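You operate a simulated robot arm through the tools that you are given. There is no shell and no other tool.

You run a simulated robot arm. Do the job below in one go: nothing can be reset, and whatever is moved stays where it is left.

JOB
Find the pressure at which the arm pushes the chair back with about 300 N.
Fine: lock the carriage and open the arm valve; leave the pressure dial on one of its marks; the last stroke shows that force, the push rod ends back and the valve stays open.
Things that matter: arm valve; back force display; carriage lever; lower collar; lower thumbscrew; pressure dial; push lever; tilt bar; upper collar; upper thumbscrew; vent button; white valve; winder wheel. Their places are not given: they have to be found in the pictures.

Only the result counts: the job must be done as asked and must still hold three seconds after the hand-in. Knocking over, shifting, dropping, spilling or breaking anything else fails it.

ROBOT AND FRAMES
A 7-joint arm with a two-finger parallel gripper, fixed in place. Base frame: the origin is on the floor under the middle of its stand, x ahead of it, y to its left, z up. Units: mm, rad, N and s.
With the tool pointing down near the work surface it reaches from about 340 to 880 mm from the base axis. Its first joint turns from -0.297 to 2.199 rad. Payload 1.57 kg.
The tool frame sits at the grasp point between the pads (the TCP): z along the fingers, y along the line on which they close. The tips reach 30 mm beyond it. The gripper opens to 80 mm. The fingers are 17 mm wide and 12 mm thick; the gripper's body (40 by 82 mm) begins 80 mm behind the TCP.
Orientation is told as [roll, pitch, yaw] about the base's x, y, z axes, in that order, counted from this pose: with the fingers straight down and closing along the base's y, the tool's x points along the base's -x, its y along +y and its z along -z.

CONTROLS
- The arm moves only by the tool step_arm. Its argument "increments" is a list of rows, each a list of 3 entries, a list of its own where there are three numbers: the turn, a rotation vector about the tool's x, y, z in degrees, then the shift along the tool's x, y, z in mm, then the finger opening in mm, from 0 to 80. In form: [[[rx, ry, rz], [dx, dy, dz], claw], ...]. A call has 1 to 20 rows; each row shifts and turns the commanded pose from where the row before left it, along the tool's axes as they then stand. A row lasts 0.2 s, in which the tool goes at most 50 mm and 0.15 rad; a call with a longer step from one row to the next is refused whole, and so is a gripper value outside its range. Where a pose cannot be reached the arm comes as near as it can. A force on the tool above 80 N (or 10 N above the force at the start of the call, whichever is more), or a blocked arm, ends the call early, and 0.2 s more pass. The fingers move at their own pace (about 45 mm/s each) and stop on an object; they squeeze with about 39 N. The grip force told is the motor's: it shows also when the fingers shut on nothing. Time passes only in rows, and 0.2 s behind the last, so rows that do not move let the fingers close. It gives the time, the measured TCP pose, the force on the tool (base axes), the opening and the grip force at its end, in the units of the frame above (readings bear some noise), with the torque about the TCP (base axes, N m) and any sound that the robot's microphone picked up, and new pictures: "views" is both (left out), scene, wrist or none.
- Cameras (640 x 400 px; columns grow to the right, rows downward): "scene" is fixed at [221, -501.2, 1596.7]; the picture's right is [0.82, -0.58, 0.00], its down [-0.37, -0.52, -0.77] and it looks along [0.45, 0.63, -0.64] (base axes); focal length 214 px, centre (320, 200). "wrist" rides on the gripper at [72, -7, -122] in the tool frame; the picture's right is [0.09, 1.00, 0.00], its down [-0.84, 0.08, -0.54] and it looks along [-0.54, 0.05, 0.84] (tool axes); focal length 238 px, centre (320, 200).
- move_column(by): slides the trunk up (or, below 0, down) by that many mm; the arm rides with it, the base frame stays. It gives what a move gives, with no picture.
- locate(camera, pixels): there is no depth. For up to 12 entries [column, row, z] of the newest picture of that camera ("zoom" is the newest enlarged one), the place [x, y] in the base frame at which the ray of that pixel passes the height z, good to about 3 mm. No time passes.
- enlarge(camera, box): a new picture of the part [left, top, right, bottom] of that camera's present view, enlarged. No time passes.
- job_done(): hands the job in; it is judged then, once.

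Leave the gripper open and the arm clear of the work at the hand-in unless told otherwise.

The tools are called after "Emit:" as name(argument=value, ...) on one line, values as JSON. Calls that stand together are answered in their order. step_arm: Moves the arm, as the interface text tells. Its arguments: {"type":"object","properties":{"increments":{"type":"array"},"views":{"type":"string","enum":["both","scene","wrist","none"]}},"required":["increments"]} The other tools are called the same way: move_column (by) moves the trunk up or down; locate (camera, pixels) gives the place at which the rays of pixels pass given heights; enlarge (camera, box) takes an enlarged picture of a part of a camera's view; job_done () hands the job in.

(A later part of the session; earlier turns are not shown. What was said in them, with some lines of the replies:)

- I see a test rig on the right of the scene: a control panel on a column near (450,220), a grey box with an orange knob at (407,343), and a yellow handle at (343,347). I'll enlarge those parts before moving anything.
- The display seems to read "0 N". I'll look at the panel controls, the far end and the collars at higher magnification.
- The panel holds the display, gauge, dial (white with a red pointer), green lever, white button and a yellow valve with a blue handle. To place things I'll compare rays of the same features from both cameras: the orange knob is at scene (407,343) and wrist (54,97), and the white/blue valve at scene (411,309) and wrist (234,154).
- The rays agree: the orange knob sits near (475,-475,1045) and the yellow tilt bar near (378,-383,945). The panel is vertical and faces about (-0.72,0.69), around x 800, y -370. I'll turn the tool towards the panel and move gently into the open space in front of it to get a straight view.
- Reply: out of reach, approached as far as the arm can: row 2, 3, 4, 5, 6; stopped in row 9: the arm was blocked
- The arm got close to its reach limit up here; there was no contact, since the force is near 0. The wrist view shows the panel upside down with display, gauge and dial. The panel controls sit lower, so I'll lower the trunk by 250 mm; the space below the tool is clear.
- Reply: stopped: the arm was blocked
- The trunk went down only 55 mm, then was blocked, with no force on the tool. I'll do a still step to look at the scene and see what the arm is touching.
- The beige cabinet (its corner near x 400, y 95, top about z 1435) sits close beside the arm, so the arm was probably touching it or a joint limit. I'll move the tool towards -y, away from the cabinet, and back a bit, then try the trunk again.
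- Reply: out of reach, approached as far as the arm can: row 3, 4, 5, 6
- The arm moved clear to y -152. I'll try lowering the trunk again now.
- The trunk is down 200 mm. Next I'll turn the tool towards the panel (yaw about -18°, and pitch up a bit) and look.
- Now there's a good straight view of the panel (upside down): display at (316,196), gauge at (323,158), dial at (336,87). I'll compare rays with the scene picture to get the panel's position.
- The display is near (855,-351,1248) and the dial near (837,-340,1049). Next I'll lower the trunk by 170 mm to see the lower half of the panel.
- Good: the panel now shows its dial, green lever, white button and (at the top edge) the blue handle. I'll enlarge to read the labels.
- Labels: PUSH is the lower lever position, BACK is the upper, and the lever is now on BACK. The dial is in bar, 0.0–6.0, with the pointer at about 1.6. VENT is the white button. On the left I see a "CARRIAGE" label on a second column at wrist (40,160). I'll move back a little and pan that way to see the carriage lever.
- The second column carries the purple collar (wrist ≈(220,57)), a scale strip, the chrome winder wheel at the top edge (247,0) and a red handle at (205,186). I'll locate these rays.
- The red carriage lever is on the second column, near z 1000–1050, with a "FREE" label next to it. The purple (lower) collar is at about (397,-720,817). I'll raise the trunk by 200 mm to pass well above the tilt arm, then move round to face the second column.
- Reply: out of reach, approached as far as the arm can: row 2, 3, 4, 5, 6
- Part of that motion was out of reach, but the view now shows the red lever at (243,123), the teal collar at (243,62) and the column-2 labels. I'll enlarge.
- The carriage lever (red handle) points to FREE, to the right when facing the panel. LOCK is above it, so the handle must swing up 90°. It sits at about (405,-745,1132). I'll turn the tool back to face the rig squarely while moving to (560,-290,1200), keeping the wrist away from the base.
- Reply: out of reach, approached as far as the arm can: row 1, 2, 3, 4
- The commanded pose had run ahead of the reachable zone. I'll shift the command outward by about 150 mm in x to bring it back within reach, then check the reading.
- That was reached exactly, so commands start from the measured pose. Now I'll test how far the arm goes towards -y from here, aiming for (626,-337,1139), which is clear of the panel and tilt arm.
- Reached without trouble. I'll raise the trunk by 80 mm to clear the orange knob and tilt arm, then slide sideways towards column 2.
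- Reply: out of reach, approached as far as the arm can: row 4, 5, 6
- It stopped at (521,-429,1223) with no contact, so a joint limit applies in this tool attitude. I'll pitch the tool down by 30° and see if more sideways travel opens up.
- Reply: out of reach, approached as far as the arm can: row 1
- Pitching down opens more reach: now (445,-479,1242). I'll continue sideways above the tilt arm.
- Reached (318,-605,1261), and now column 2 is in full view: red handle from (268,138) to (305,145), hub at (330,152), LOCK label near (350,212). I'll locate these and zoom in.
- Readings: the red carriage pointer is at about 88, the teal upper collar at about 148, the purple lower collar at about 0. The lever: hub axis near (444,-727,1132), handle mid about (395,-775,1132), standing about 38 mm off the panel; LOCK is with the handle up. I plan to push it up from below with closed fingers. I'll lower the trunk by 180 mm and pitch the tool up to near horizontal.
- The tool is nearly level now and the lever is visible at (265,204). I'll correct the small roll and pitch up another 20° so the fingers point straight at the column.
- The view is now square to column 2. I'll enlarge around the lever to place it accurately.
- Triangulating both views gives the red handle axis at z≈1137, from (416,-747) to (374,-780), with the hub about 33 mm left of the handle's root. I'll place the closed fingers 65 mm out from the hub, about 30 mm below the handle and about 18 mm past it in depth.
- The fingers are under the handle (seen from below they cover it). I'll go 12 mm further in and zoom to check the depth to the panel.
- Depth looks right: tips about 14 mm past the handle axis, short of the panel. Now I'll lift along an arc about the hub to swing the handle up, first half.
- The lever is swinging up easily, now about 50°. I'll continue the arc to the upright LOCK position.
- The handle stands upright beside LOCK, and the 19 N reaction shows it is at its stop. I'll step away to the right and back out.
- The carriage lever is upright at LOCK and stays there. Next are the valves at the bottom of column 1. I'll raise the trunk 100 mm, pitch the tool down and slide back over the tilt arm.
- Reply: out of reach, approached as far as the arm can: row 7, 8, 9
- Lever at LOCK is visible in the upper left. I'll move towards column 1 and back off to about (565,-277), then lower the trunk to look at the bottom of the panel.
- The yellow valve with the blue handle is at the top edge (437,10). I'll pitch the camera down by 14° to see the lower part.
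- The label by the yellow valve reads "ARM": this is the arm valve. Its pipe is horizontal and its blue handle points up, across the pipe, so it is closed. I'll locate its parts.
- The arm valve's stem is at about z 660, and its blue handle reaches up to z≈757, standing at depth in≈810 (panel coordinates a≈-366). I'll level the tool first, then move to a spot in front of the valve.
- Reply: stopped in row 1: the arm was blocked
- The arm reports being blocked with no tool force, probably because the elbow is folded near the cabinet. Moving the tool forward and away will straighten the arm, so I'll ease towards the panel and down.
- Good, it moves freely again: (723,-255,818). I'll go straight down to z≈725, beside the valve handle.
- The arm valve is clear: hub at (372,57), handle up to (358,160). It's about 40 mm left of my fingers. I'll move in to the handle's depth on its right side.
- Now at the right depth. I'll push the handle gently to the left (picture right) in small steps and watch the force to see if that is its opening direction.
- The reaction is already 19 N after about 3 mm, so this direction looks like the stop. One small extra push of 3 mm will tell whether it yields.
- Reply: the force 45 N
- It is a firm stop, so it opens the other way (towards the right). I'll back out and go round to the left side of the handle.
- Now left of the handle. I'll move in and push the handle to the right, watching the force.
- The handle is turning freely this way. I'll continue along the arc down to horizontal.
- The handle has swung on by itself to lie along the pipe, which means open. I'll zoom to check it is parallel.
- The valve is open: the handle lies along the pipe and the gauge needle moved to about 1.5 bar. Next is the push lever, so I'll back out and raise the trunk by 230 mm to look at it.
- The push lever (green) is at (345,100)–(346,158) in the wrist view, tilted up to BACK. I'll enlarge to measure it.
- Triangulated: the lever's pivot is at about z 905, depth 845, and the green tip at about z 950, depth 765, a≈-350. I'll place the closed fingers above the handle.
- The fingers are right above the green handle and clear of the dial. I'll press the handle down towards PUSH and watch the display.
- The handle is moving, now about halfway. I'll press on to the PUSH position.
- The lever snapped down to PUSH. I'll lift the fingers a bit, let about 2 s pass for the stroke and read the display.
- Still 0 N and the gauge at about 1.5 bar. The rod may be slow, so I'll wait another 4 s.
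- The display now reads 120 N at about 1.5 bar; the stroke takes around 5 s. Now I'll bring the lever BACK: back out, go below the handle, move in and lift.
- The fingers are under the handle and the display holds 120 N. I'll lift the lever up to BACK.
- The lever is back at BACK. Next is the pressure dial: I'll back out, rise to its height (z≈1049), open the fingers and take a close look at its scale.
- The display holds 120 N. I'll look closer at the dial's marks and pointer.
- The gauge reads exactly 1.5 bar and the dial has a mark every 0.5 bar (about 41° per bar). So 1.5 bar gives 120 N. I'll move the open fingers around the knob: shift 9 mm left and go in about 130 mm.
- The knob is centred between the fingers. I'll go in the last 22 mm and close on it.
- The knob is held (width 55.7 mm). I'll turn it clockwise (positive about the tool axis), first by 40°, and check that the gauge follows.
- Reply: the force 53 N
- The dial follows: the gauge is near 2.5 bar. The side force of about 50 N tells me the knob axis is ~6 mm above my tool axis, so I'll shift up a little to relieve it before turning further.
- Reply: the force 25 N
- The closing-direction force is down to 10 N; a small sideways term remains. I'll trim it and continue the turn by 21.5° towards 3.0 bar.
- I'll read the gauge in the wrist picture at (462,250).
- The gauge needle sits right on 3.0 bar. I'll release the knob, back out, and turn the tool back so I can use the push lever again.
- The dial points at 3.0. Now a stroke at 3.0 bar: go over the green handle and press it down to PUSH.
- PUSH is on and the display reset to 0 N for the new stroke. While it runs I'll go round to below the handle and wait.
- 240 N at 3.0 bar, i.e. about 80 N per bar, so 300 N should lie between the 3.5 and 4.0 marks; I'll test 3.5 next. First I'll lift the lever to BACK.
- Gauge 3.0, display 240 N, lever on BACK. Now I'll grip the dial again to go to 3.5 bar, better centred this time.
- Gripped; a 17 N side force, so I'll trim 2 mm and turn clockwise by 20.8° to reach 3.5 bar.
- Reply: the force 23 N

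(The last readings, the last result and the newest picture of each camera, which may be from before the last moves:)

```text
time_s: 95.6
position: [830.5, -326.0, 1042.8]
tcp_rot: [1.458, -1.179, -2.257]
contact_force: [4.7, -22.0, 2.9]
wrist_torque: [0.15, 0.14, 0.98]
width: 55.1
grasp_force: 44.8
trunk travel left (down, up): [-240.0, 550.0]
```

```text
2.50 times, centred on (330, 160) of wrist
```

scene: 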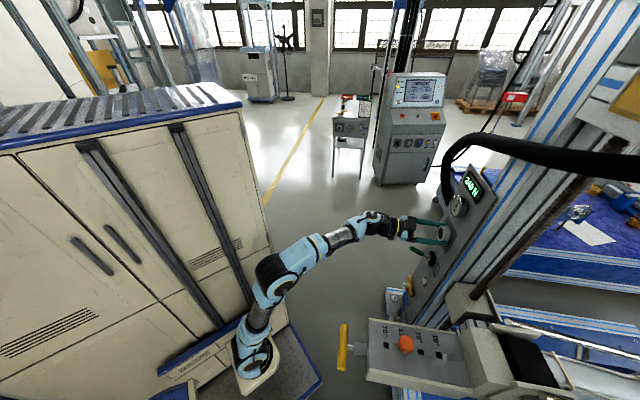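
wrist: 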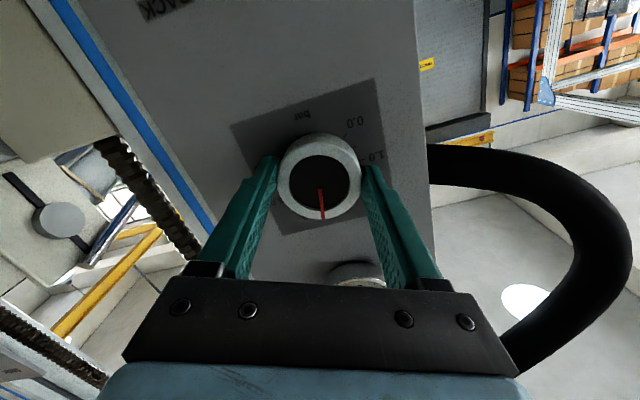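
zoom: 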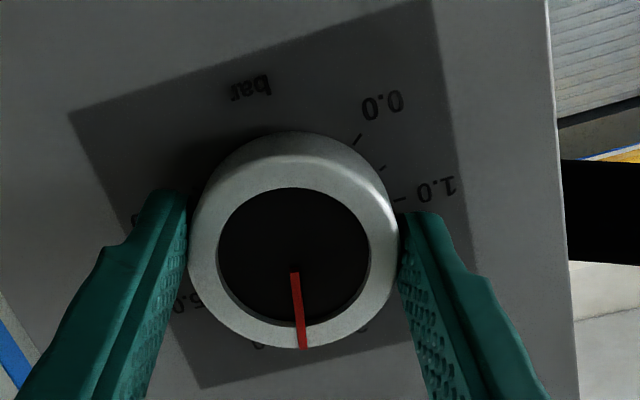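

The gauge shows about 3.5 bar. I'll release, back out, turn the tool back and go above the push lever.

Emit:
step_arm(increments=[[[0, 0, 0], [0, 0, 0], 45], [[0, 0, 0], [0, 0, 0], 60], [[0, 0, 0], [0, 0, 0], 75], [[0, 0, 0], [0, 0, 0], 75], [[0, 0, 0], [0, 0, -35], 75], [[0, 0, 0], [0, 0, -35], 75], [[0, 0, 0], [0, 0, -40], 75], [[0, 0, -7], [0, 0, 0], 60], [[0, 0, -7], [0, 0, 0], 40], [[0, 0, -6.8], [0, 0, 0], 20], [[0, 0, 0], [0, 0, 0], 0], [[0, 0, 0], [0, 0, 0], 0]], views="both")

Emit:
enlarge(camera="wrist", box=[270, 70, 400, 170])

Emit:
enlarge(camera="scene", box=[430, 165, 490, 225])

```text
time_s: 98.2
position: [754.2, -247.4, 1047.6]
tcp_rot: [0.499, -1.522, -1.291]
contact_force: [-0.1, 0.3, 0.0]
wrist_torque: [-0.01, 0.01, 0.0]
width: 0.0
grasp_force: 13.4
trunk travel left (down, up): [-240.0, 550.0]
```

scene: 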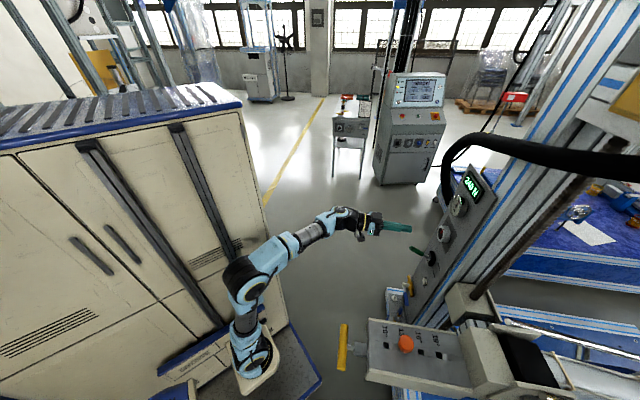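
wrist: 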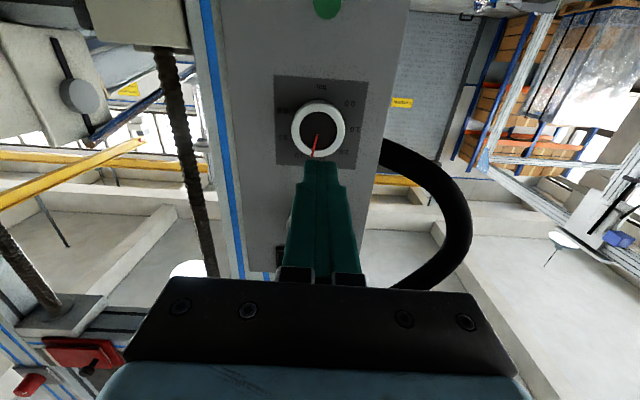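

```text
4.00 times, centred on (335, 120) of wrist
```

zoom: 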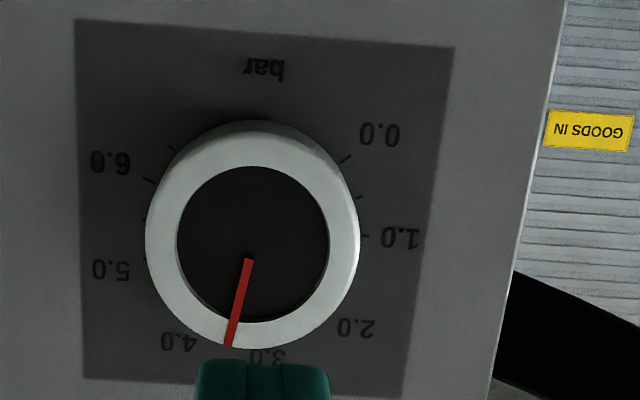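

```text
6.67 times, centred on (460, 195) of scene
```

zoom: 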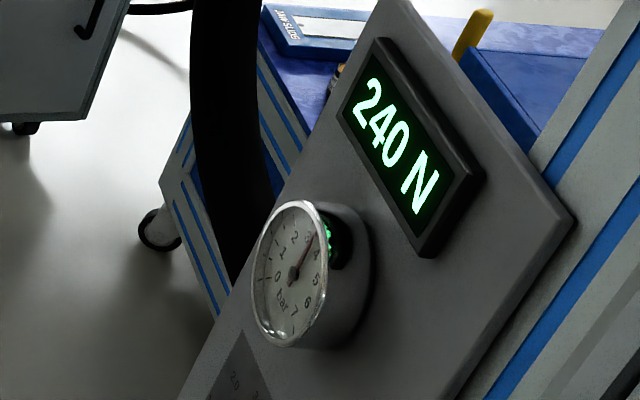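

The pointer lies midway between 3.0 and 4.0, i.e. on 3.5. I'll run the stroke: press the lever down, then circle to below the handle and wait.

Emit:
step_arm(increments=[[[0, 0, 0], [22, 0, 0], 0], [[0, 0, 0], [22, 0, 0], 0], [[0, 0, 0], [20, 0, 0], 0], [[0, 0, 0], [0, 0, 29], 0], [[0, 0, 0], [0, 0, 29], 0], [[0, 0, 0], [13, 0, 0], 0], [[0, 0, 0], [13, 0, 0], 0], [[0, 0, 0], [13, 0, 0], 0], [[0, 0, 0], [13, 0, 0], 0], [[0, 0, 0], [13, 0, 0], 0], [[0, 0, 0], [12, 0, 0], 0]], views="none")

Emit:
step_arm(increments=[[[0, 0, 0], [-5, 0, 0], 0], [[0, 0, 0], [0, 0, -35], 0], [[0, 0, 0], [0, 0, -35], 0], [[0, 0, 0], [28, 0, 0], 0], [[0, 0, 0], [28, 0, 0], 0], [[0, 0, 0], [24, 0, 0], 0], [[0, 0, 0], [0, 0, 35], 0], [[0, 0, 0], [0, 0, 35], 0], [[0, 0, 0], [0, 0, 0], 0], [[0, 0, 0], [0, 0, 0], 0], [[0, 0, 0], [0, 0, 0], 0], [[0, 0, 0], [0, 0, 0], 0], [[0, 0, 0], [0, 0, 0], 0], [[0, 0, 0], [0, 0, 0], 0], [[0, 0, 0], [0, 0, 0], 0], [[0, 0, 0], [0, 0, 0], 0], [[0, 0, 0], [0, 0, 0], 0], [[0, 0, 0], [0, 0, 0], 0], [[0, 0, 0], [0, 0, 0], 0], [[0, 0, 0], [0, 0, 0], 0]], views="scene")

Emit:
enlarge(camera="scene", box=[390, 155, 510, 285])

```text
time_s: 100.6
position: [792.0, -281.4, 904.8]
tcp_rot: [0.526, -1.523, -1.32]
contact_force: [-0.6, -0.9, -0.3]
wrist_torque: [-0.03, -0.02, 0.0]
width: 0.0
grasp_force: 21.2
trunk travel left (down, up): [-240.0, 550.0]
```

```text
time_s: 104.8
position: [792.6, -280.0, 830.7]
tcp_rot: [0.514, -1.521, -1.307]
contact_force: [-0.7, 0.6, 0.3]
wrist_torque: [-0.02, 0.01, 0.01]
width: 0.0
grasp_force: 21.4
trunk travel left (down, up): [-240.0, 550.0]
```

scene: 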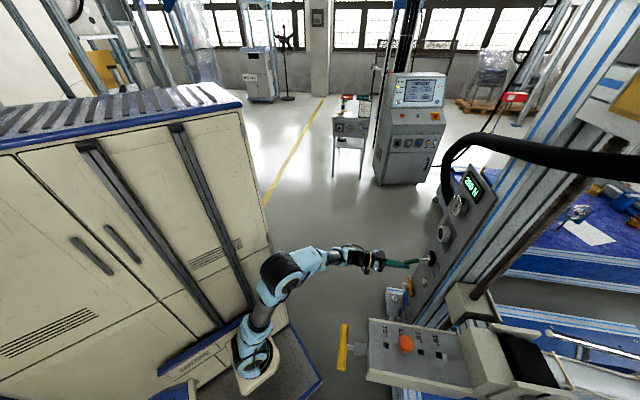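

```text
3.08 times, centred on (450, 220) of scene
```

zoom: 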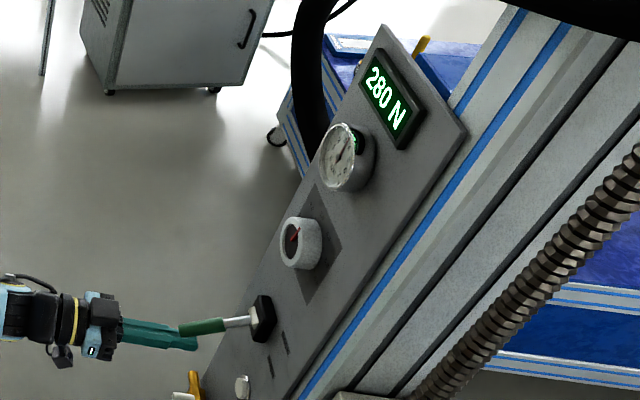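

280 N at 3.5 bar. I'll wait 2 s more to see whether that reading is final.

Emit:
step_arm(increments=[[[0, 0, 0], [0, 0, 0], 0], [[0, 0, 0], [0, 0, 0], 0], [[0, 0, 0], [0, 0, 0], 0], [[0, 0, 0], [0, 0, 0], 0], [[0, 0, 0], [0, 0, 0], 0], [[0, 0, 0], [0, 0, 0], 0], [[0, 0, 0], [0, 0, 0], 0], [[0, 0, 0], [0, 0, 0], 0], [[0, 0, 0], [0, 0, 0], 0], [[0, 0, 0], [0, 0, 0], 0]], views="both")

Emit:
enlarge(camera="scene", box=[430, 165, 490, 225])

Emit:
enlarge(camera="scene", box=[440, 270, 640, 400])

```text
time_s: 107.0
position: [792.2, -279.4, 831.5]
tcp_rot: [0.512, -1.521, -1.305]
contact_force: [0.4, 0.6, -0.3]
wrist_torque: [-0.01, -0.02, 0.02]
width: 0.0
grasp_force: 21.1
trunk travel left (down, up): [-240.0, 550.0]
```

scene: 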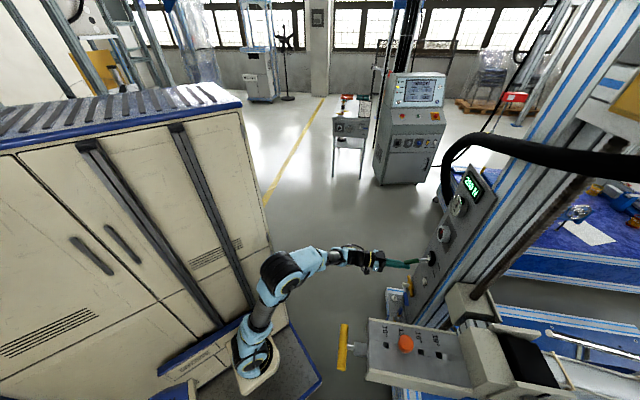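
wrist: 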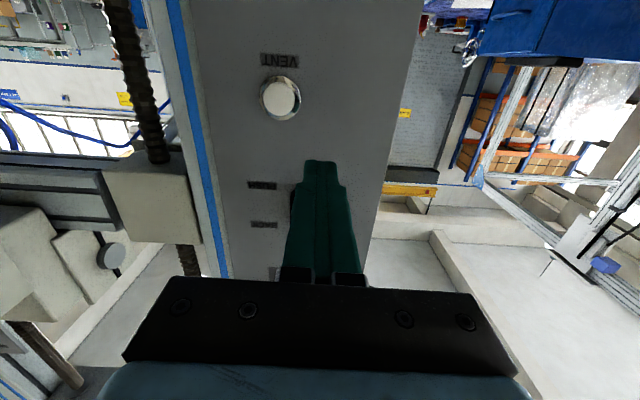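

```text
6.67 times, centred on (460, 195) of scene
```

zoom: 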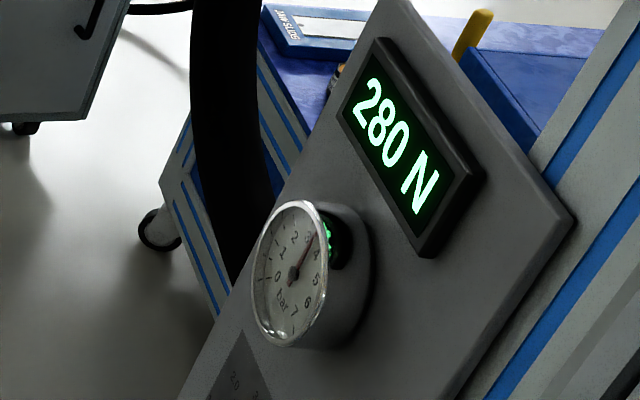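

```text
3.08 times, centred on (540, 335) of scene
```

zoom: 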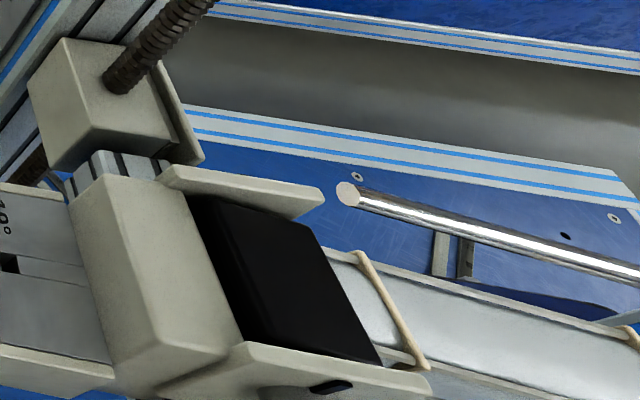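

280 N is final for 3.5 bar. To know which mark is nearest to 300 N I need 4.0 as well. I'll lift the lever to BACK and return to the dial.

Emit:
step_arm(increments=[[[0, 0, 0], [-14, 0, 0], 0], [[0, 0, 0], [-14, 0, 0], 0], [[0, 0, 0], [-14, 0, 0], 0], [[0, 0, 0], [-14, 0, 0], 0], [[0, 0, 0], [-14, 0, 0], 0], [[0, 0, 0], [-8, 0, 0], 0], [[0, 0, 0], [0, 0, -40], 0], [[0, 0, 0], [0, 0, -40], 0], [[0, 0, 0], [-35, -2, 0], 20], [[0, 0, 0], [-35, -2, 0], 40], [[0, 0, 0], [-35, -2, 0], 60], [[0, 0, 0], [-35, 0, 0], 75], [[0, 0, 0], [0, 0, 0], 75]], views="both")

Emit:
enlarge(camera="wrist", box=[270, 70, 400, 170])

Emit:
enlarge(camera="scene", box=[390, 155, 510, 285])

Emit:
enlarge(camera="wrist", box=[285, 190, 355, 270])

```text
time_s: 109.8
position: [732.2, -234.3, 1051.2]
tcp_rot: [0.516, -1.522, -1.305]
contact_force: [0.5, -0.8, -0.2]
wrist_torque: [-0.05, -0.01, -0.02]
width: 75.2
grasp_force: 0.1
trunk travel left (down, up): [-240.0, 550.0]
```

scene: 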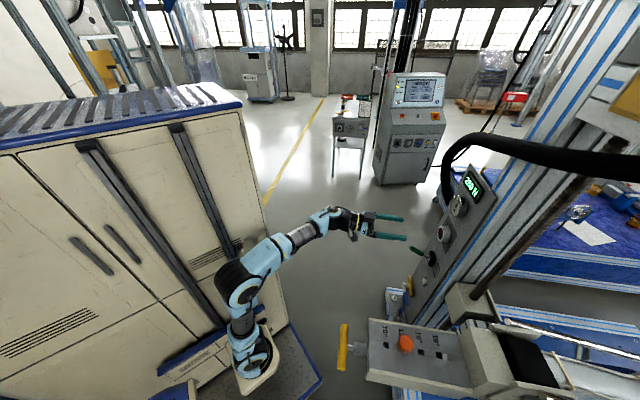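
wrist: 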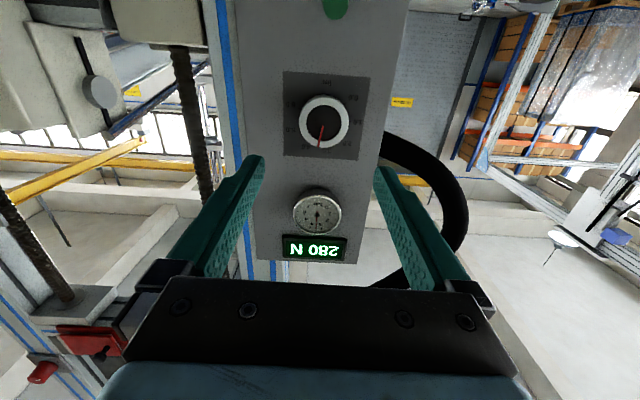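

```text
4.00 times, centred on (335, 120) of wrist
```

zoom: 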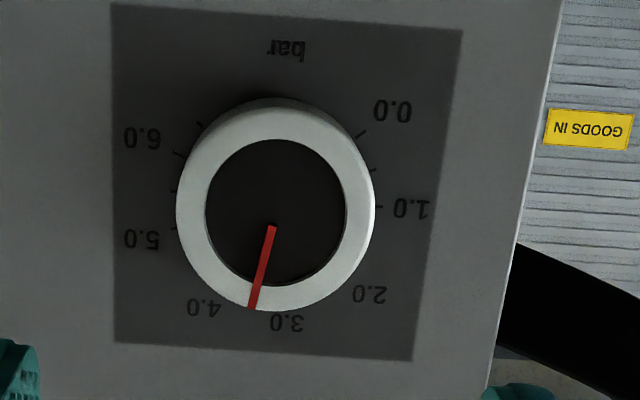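

```text
3.08 times, centred on (450, 220) of scene
```

zoom: 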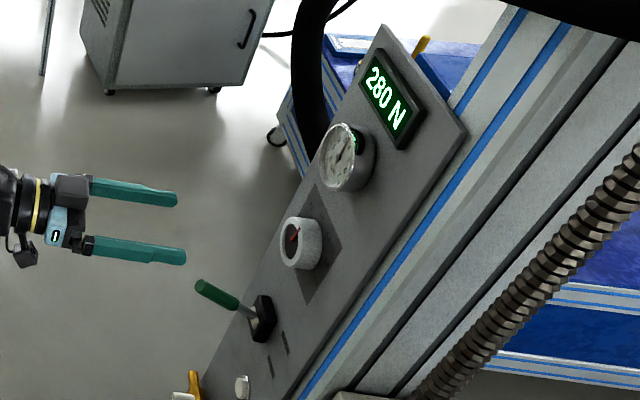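

```text
5.00 times, centred on (320, 230) of wrist
```

zoom: 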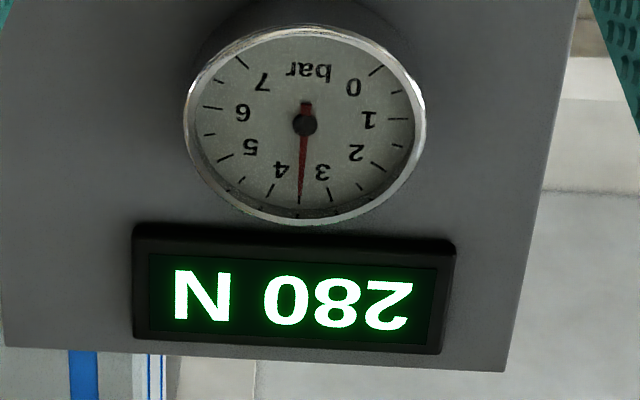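

Dial and gauge both at 3.5, lever BACK. I'll grip the dial again and turn it to 4.0.

Emit:
step_arm(increments=[[[0, 0, 0], [1.5, 4.4, 0], 75], [[0, 0, 0], [0, 0, 35], 75], [[0, 0, 0], [0, 0, 35], 75], [[0, 0, 0], [0, 0, 35], 75], [[0, 0, 0], [0, 0, 31], 75], [[0, 0, 0], [0, 0, 0], 60], [[0, 0, 0], [0, 0, 0], 40], [[0, 0, 0], [0, 0, 0], 30], [[0, 0, 0], [0, 0, 0], 30]], views="wrist")

```text
time_s: 111.8
position: [833.6, -330.4, 1042.3]
tcp_rot: [0.517, -1.522, -1.312]
contact_force: [-6.9, 0.1, -0.4]
wrist_torque: [-0.03, -0.03, 0.35]
width: 55.3
grasp_force: 30.0
trunk travel left (down, up): [-240.0, 550.0]
```

wrist: 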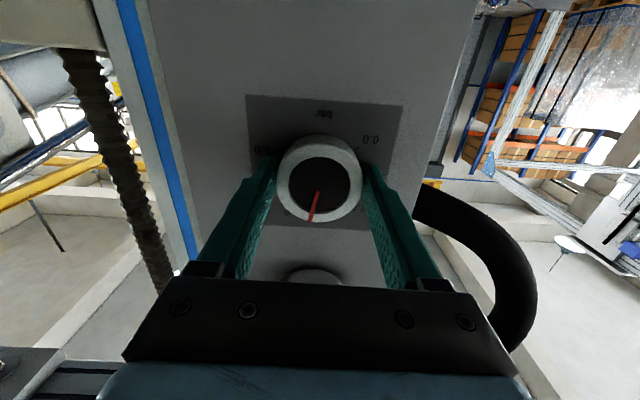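

The grip is well centred (small forces). Turning clockwise by 20.8° to 4.0 bar.

Emit:
step_arm(increments=[[[0, 0, 7], [0, 0, 0], 30], [[0, 0, 7], [0, 0, 0], 30], [[0, 0, 6.8], [0, 0, 0], 30], [[0, 0, 0], [0, 0, 0], 30]], views="both")

Emit:
enlarge(camera="scene", box=[430, 165, 490, 225])

```text
time_s: 112.8
position: [834.3, -328.8, 1041.9]
tcp_rot: [1.451, -1.18, -2.251]
contact_force: [-19.0, 7.0, -21.8]
wrist_torque: [0.38, 0.11, 1.08]
width: 55.1
grasp_force: 45.0
trunk travel left (down, up): [-240.0, 550.0]
```

scene: 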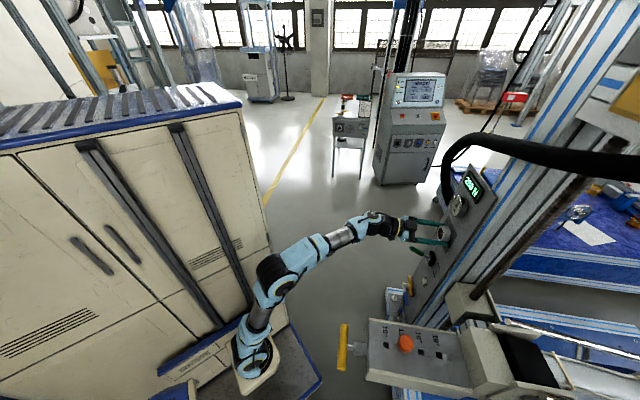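
wrist: 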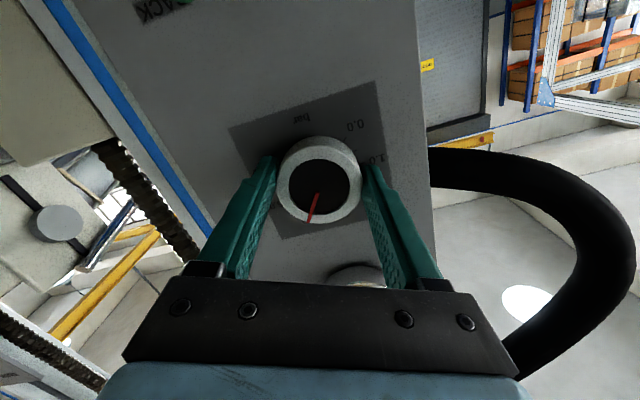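

```text
6.67 times, centred on (460, 195) of scene
```

zoom: 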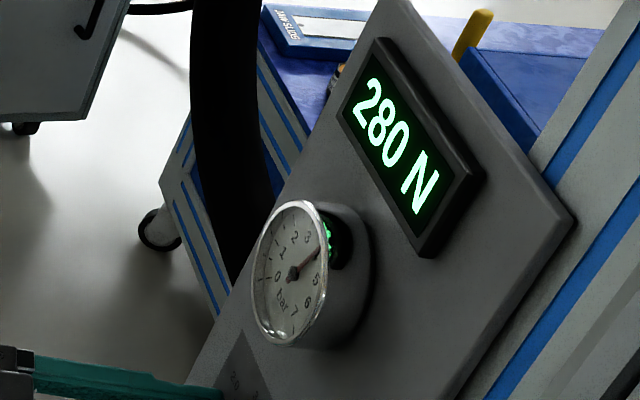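

The gauge is near 4. I'll release, back out, turn back and check the pointer.

Emit:
step_arm(increments=[[[0, 0, 0], [0, 0, 0], 45], [[0, 0, 0], [0, 0, 0], 60], [[0, 0, 0], [0, 0, 0], 75], [[0, 0, 0], [0, 0, 0], 75], [[0, 0, 0], [0, 0, -35], 75], [[0, 0, 0], [0, 0, -35], 75], [[0, 0, 0], [0, 0, -42], 75], [[0, 0, -7], [0, 0, 0], 60], [[0, 0, -7], [0, 0, 0], 40], [[0, 0, -6.8], [0, 0, 0], 20], [[0, 0, 0], [0, 0, 0], 0], [[0, 0, 0], [0, 0, 0], 0]], views="both")

Emit:
enlarge(camera="wrist", box=[270, 70, 400, 170])

```text
time_s: 115.4
position: [753.7, -246.8, 1048.1]
tcp_rot: [0.501, -1.523, -1.294]
contact_force: [-0.1, -0.4, -0.6]
wrist_torque: [0.0, -0.01, -0.01]
width: 0.3
grasp_force: 13.4
trunk travel left (down, up): [-240.0, 550.0]
```

scene: 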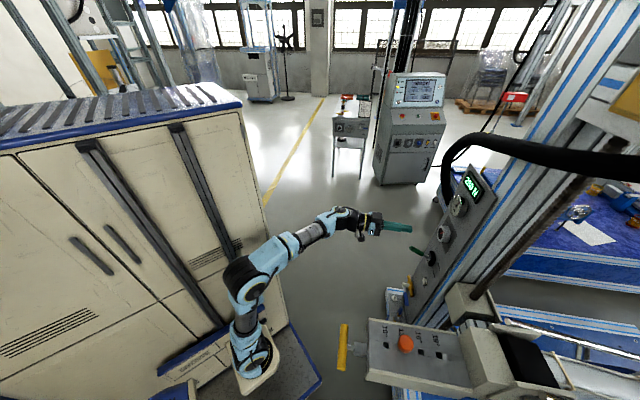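
wrist: 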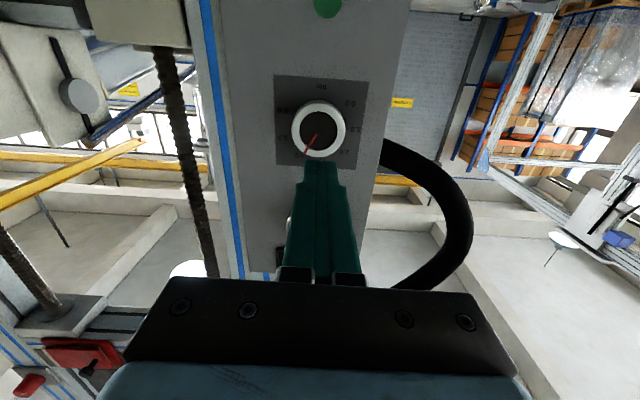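

```text
4.00 times, centred on (335, 120) of wrist
```

zoom: 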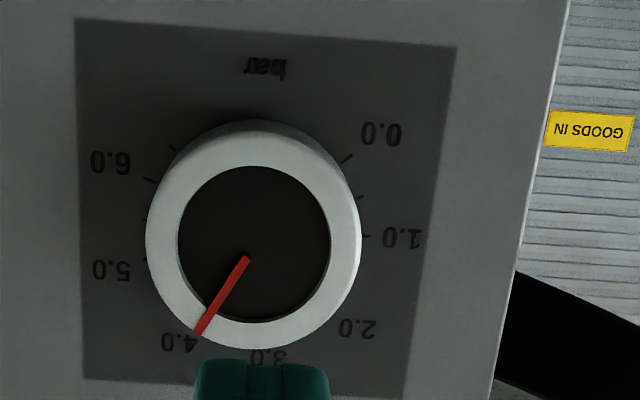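

The pointer is at the 4.0 label. I'll run the stroke at 4.0 bar.

Emit:
step_arm(increments=[[[0, 0, 0], [22, 0, 0], 0], [[0, 0, 0], [22, 0, 0], 0], [[0, 0, 0], [20, 0, 0], 0], [[0, 0, 0], [0, 0, 29], 0], [[0, 0, 0], [0, 0, 29], 0], [[0, 0, 0], [13, 0, 0], 0], [[0, 0, 0], [13, 0, 0], 0], [[0, 0, 0], [13, 0, 0], 0], [[0, 0, 0], [13, 0, 0], 0], [[0, 0, 0], [13, 0, 0], 0], [[0, 0, 0], [12, 0, 0], 0]], views="none")

Emit:
step_arm(increments=[[[0, 0, 0], [-5, 0, 0], 0], [[0, 0, 0], [0, 0, -35], 0], [[0, 0, 0], [0, 0, -35], 0], [[0, 0, 0], [28, 0, 0], 0], [[0, 0, 0], [28, 0, 0], 0], [[0, 0, 0], [24, 0, 0], 0], [[0, 0, 0], [0, 0, 35], 0], [[0, 0, 0], [0, 0, 35], 0], [[0, 0, 0], [0, 0, 0], 0], [[0, 0, 0], [0, 0, 0], 0], [[0, 0, 0], [0, 0, 0], 0], [[0, 0, 0], [0, 0, 0], 0], [[0, 0, 0], [0, 0, 0], 0], [[0, 0, 0], [0, 0, 0], 0], [[0, 0, 0], [0, 0, 0], 0], [[0, 0, 0], [0, 0, 0], 0], [[0, 0, 0], [0, 0, 0], 0], [[0, 0, 0], [0, 0, 0], 0], [[0, 0, 0], [0, 0, 0], 0], [[0, 0, 0], [0, 0, 0], 0]], views="none")

Emit:
step_arm(increments=[[[0, 0, 0], [0, 0, 0], 0], [[0, 0, 0], [0, 0, 0], 0], [[0, 0, 0], [0, 0, 0], 0], [[0, 0, 0], [0, 0, 0], 0], [[0, 0, 0], [0, 0, 0], 0], [[0, 0, 0], [0, 0, 0], 0], [[0, 0, 0], [0, 0, 0], 0], [[0, 0, 0], [0, 0, 0], 0], [[0, 0, 0], [0, 0, 0], 0], [[0, 0, 0], [0, 0, 0], 0]], views="both")

Emit:
enlarge(camera="scene", box=[390, 155, 510, 285])

```text
time_s: 117.8
position: [794.0, -284.7, 904.6]
tcp_rot: [0.528, -1.521, -1.319]
contact_force: [-0.3, 1.0, 0.1]
wrist_torque: [-0.06, -0.02, 0.01]
width: 0.1
grasp_force: 21.7
trunk travel left (down, up): [-240.0, 550.0]
```

```text
time_s: 122.0
position: [791.2, -279.4, 831.1]
tcp_rot: [0.512, -1.522, -1.305]
contact_force: [-0.6, 0.6, 0.0]
wrist_torque: [-0.02, 0.03, -0.04]
width: 0.0
grasp_force: 21.6
trunk travel left (down, up): [-240.0, 550.0]
```

```text
time_s: 124.2
position: [792.2, -279.5, 831.0]
tcp_rot: [0.512, -1.522, -1.304]
contact_force: [0.8, 0.3, 0.4]
wrist_torque: [-0.02, 0.0, 0.0]
width: 0.2
grasp_force: 21.3
trunk travel left (down, up): [-240.0, 550.0]
```

scene: 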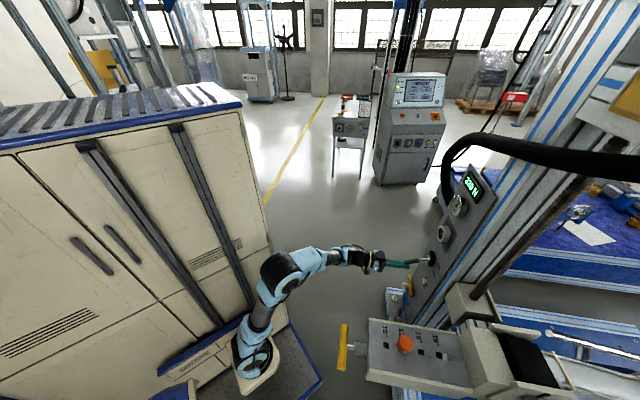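
wrist: 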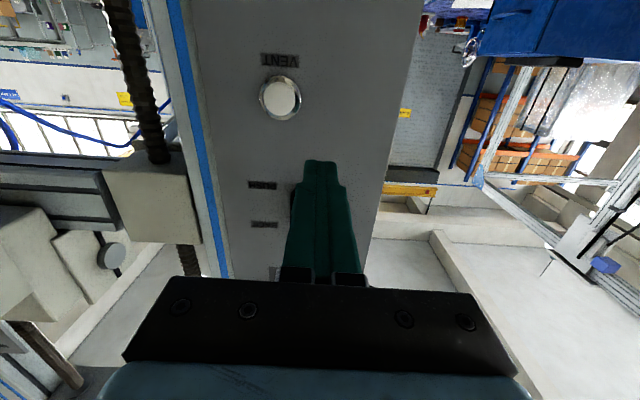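

```text
3.08 times, centred on (450, 220) of scene
```

zoom: 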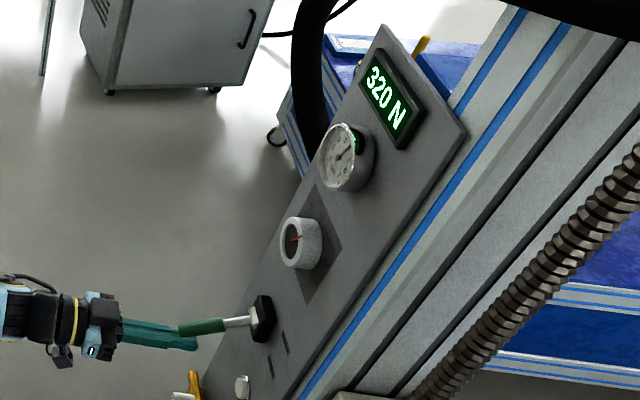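

320 N at 4.0 bar. So the force is 80 N per bar: 3.5 gives 280 N and 4.0 gives 320 N, with 300 N exactly halfway between marks. I'll zoom in on the dial and gauge to see how exactly the pointer sits on the mark.

Emit:
enlarge(camera="scene", box=[428, 215, 460, 247])

Emit:
enlarge(camera="scene", box=[444, 190, 472, 218])

Emit:
enlarge(camera="scene", box=[455, 165, 490, 200])

```text
12.50 times, centred on (444, 231) of scene
```

zoom: 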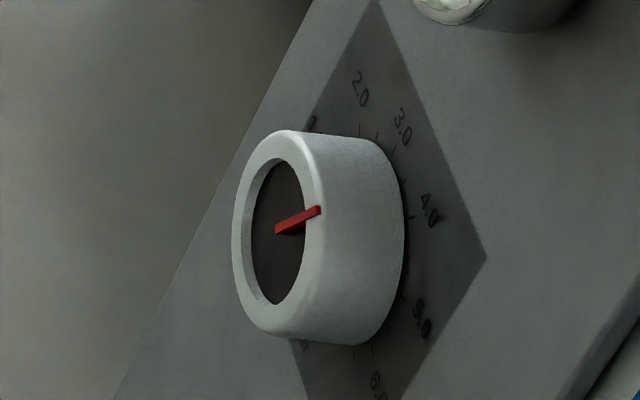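

```text
14.29 times, centred on (458, 204) of scene
```

zoom: 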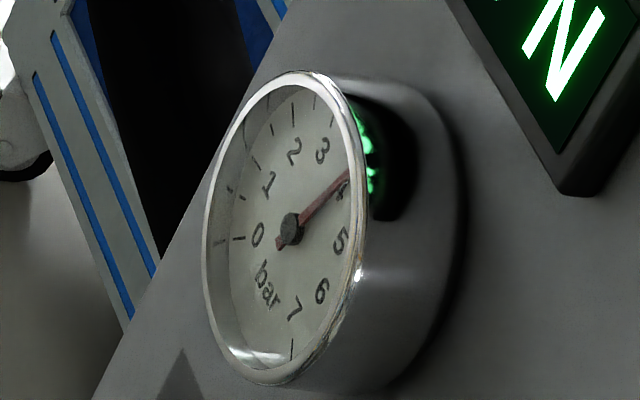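

```text
11.43 times, centred on (472, 182) of scene
```

zoom: 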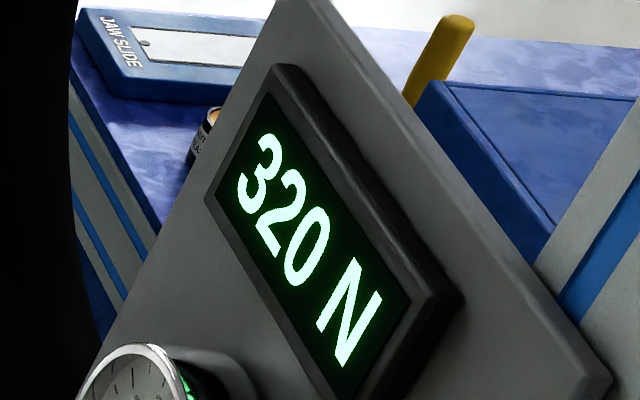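

The pointer and gauge agree with 4.0 and the display reads 320 N. I'll bring the lever BACK and look straight at the gauge.

Emit:
step_arm(increments=[[[0, 0, 0], [-14, 0, 0], 0], [[0, 0, 0], [-14, 0, 0], 0], [[0, 0, 0], [-14, 0, 0], 0], [[0, 0, 0], [-14, 0, 0], 0], [[0, 0, 0], [-14, 0, 0], 0], [[0, 0, 0], [-8, 0, 0], 0], [[0, 0, 0], [0, 0, -40], 0], [[0, 0, 0], [0, 0, -40], 0], [[0, 0, 0], [-35, -2, 0], 20], [[0, 0, 0], [-35, -2, 0], 40], [[0, 0, 0], [-35, -2, 0], 60], [[0, 0, 0], [-35, 0, 0], 75], [[0, 0, 0], [0, 0, 0], 75]], views="both")

Emit:
enlarge(camera="wrist", box=[285, 185, 355, 270])

Emit:
enlarge(camera="wrist", box=[270, 70, 400, 170])

Emit:
enlarge(camera="scene", box=[390, 155, 510, 285])

```text
time_s: 127.0
position: [735.7, -237.7, 1051.6]
tcp_rot: [0.516, -1.523, -1.307]
contact_force: [0.2, 0.0, -0.2]
wrist_torque: [0.01, 0.03, -0.01]
width: 74.7
grasp_force: 0.0
trunk travel left (down, up): [-240.0, 550.0]
```

scene: 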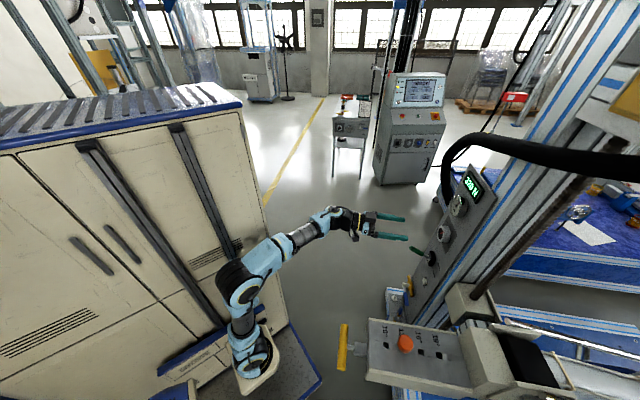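
wrist: 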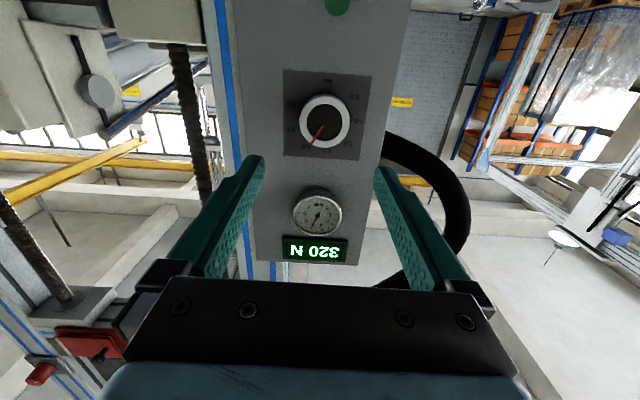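

```text
4.71 times, centred on (320, 228) of wrist
```

zoom: 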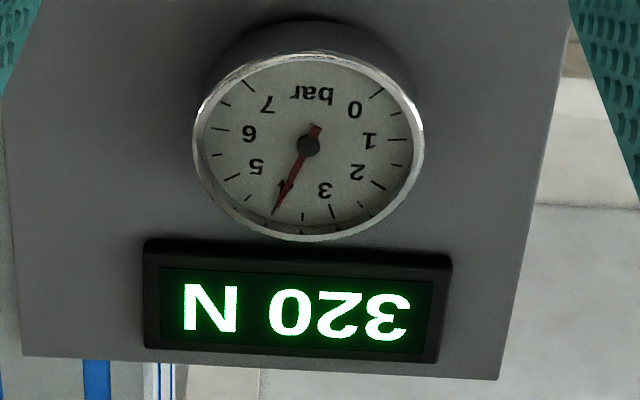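

```text
4.00 times, centred on (335, 120) of wrist
```

zoom: 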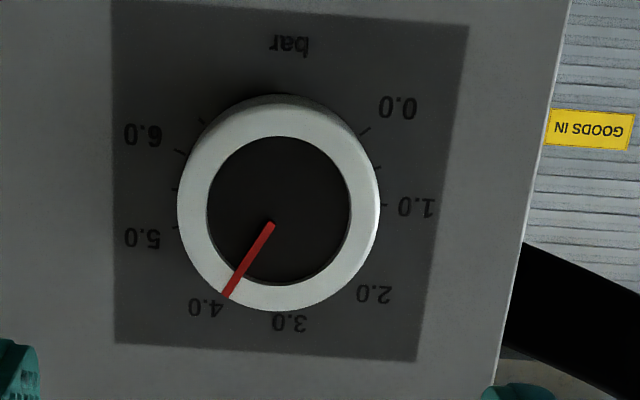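

```text
3.08 times, centred on (450, 220) of scene
```

zoom: 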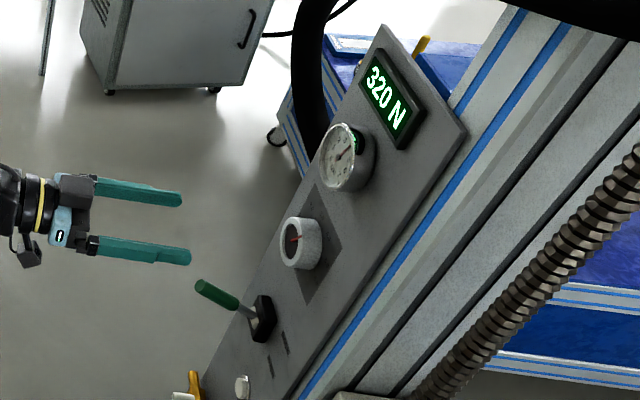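

The gauge needle is exactly on 4, the pointer is on 4.0, the lever is on BACK and the display holds 320 N. I'll check the push rod's position, the arm valve, and the rest of the rig.

Emit:
enlarge(camera="scene", box=[440, 230, 640, 400])

Emit:
enlarge(camera="scene", box=[380, 255, 450, 325])

```text
2.35 times, centred on (540, 315) of scene
```

zoom: 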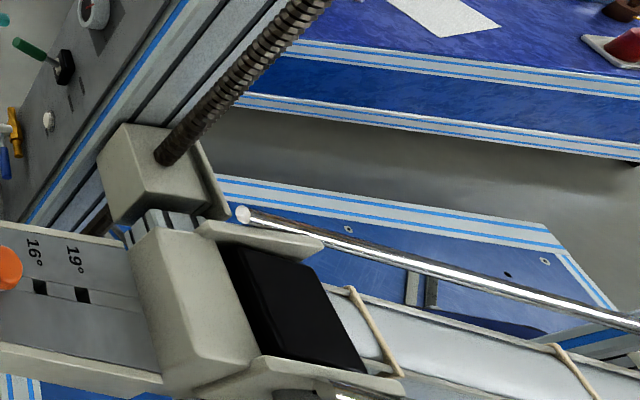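

```text
5.71 times, centred on (415, 290) of scene
```

zoom: 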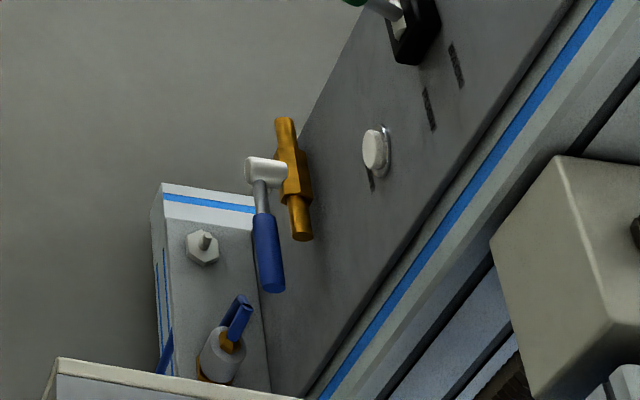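

The push rod's end is back where it was at the start, the valve handle lies along the pipe (open), and the lever is on BACK. The dial was turned up to 4.0 and the gauge sits right on 4. I'll withdraw the arm about 60 mm, fingers open, and confirm everything once more.

Emit:
step_arm(increments=[[[0, 0, 0], [0, 0, -30], 75], [[0, 0, 0], [0, 0, -30], 75], [[0, 0, 0], [0, 0, 0], 75], [[0, 0, 0], [0, 0, 0], 75], [[0, 0, 0], [0, 0, 0], 75]], views="both")

Emit:
enlarge(camera="scene", box=[390, 155, 510, 295])

Emit:
enlarge(camera="wrist", box=[260, 60, 400, 260])

Emit:
enlarge(camera="wrist", box=[0, 180, 200, 400])

```text
time_s: 128.2
position: [692.3, -196.5, 1053.3]
tcp_rot: [0.514, -1.521, -1.305]
contact_force: [0.1, -0.3, -0.1]
wrist_torque: [0.01, 0.0, 0.01]
width: 75.2
grasp_force: 0.0
trunk travel left (down, up): [-240.0, 550.0]
```

scene: 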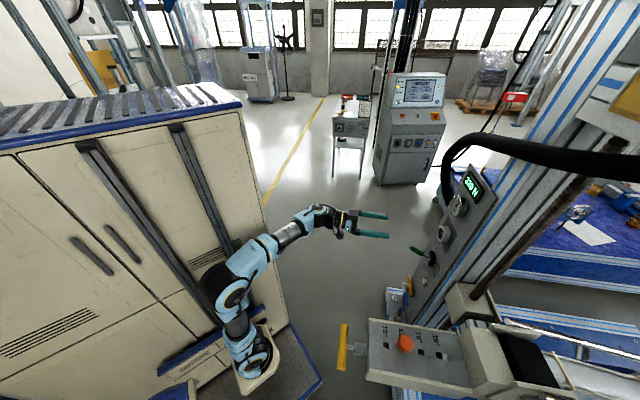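
wrist: 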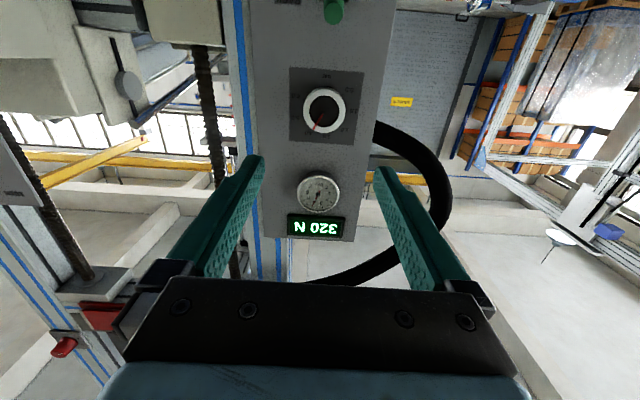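

```text
2.86 times, centred on (450, 225) of scene
```

zoom: 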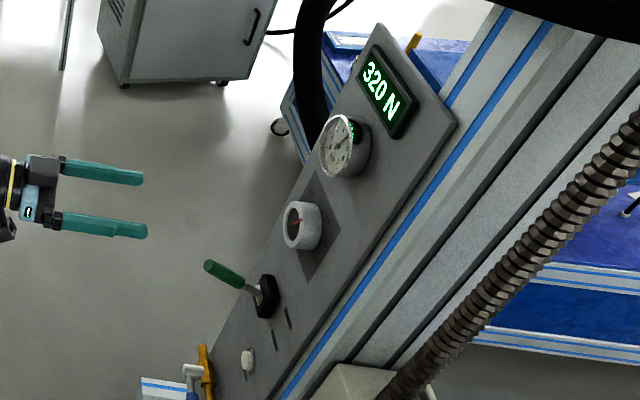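

```text
2.00 times, centred on (330, 160) of wrist
```

zoom: 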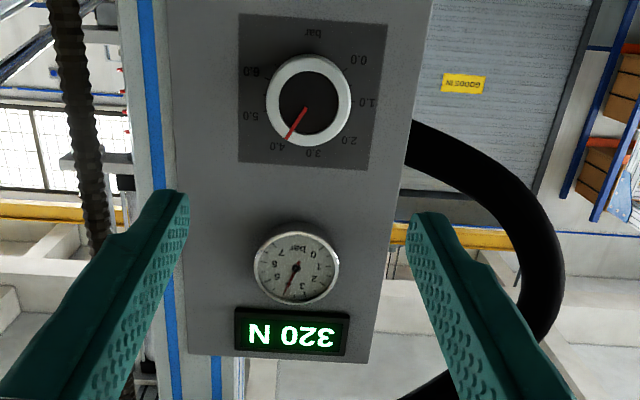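

```text
1.82 times, centred on (100, 290) of wrist
```

zoom: 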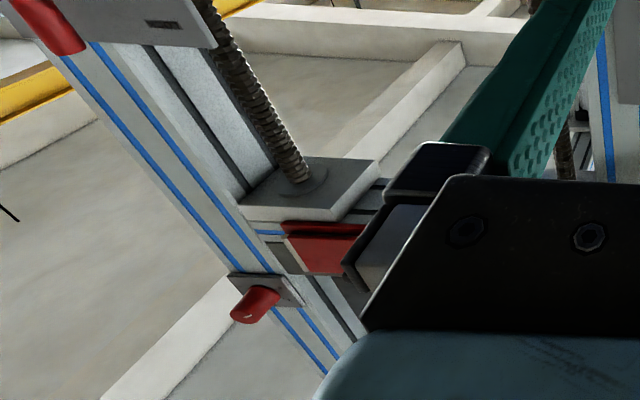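

The final state:
- Carriage lever upright at LOCK
- Arm valve open
- Dial and gauge on 4.0 bar
- Last stroke 320 N, as near to 300 N as a mark allows; 3.5 bar gave 280 N
- Push lever on BACK with the rod back
- Gripper open and clear

Handing in.

Emit:
job_done()

```text
The job is handed in.
```

I handed the job in with the pressure dial on 4.0 bar, where the last stroke showed 320 N. No mark on the dial gives exactly 300 N.

| Dial (bar) | Back force (N) |
|---|---|
| 1.5 | 120 |
| 3.0 | 240 |
| 3.5 | 280 |
| 4.0 | 320 |

The force rises by 80 N per bar, so 300 N would need 3.75 bar. The dial is marked only every 0.5 bar, which leaves 3.5 and 4.0 equally far off, each by 20 N. I kept 4.0 because the dial was already there and its stroke was done. If "about 300 N" is judged more tightly than 20 N either way, this setting would miss it.

How things stood at the hand-in:
- **Carriage:** the lever is upright at LOCK.
- **Arm valve:** open, with the handle lying along its pipe.
- **Push rod:** back, with the push lever on BACK.
- **Robot:** the gripper is open and about 200 mm clear of the panel.

The arm reported being blocked a few times while moving near the cabinet, with no force on the tool. I saw nothing knocked or shifted, but I did not check the chair closely.
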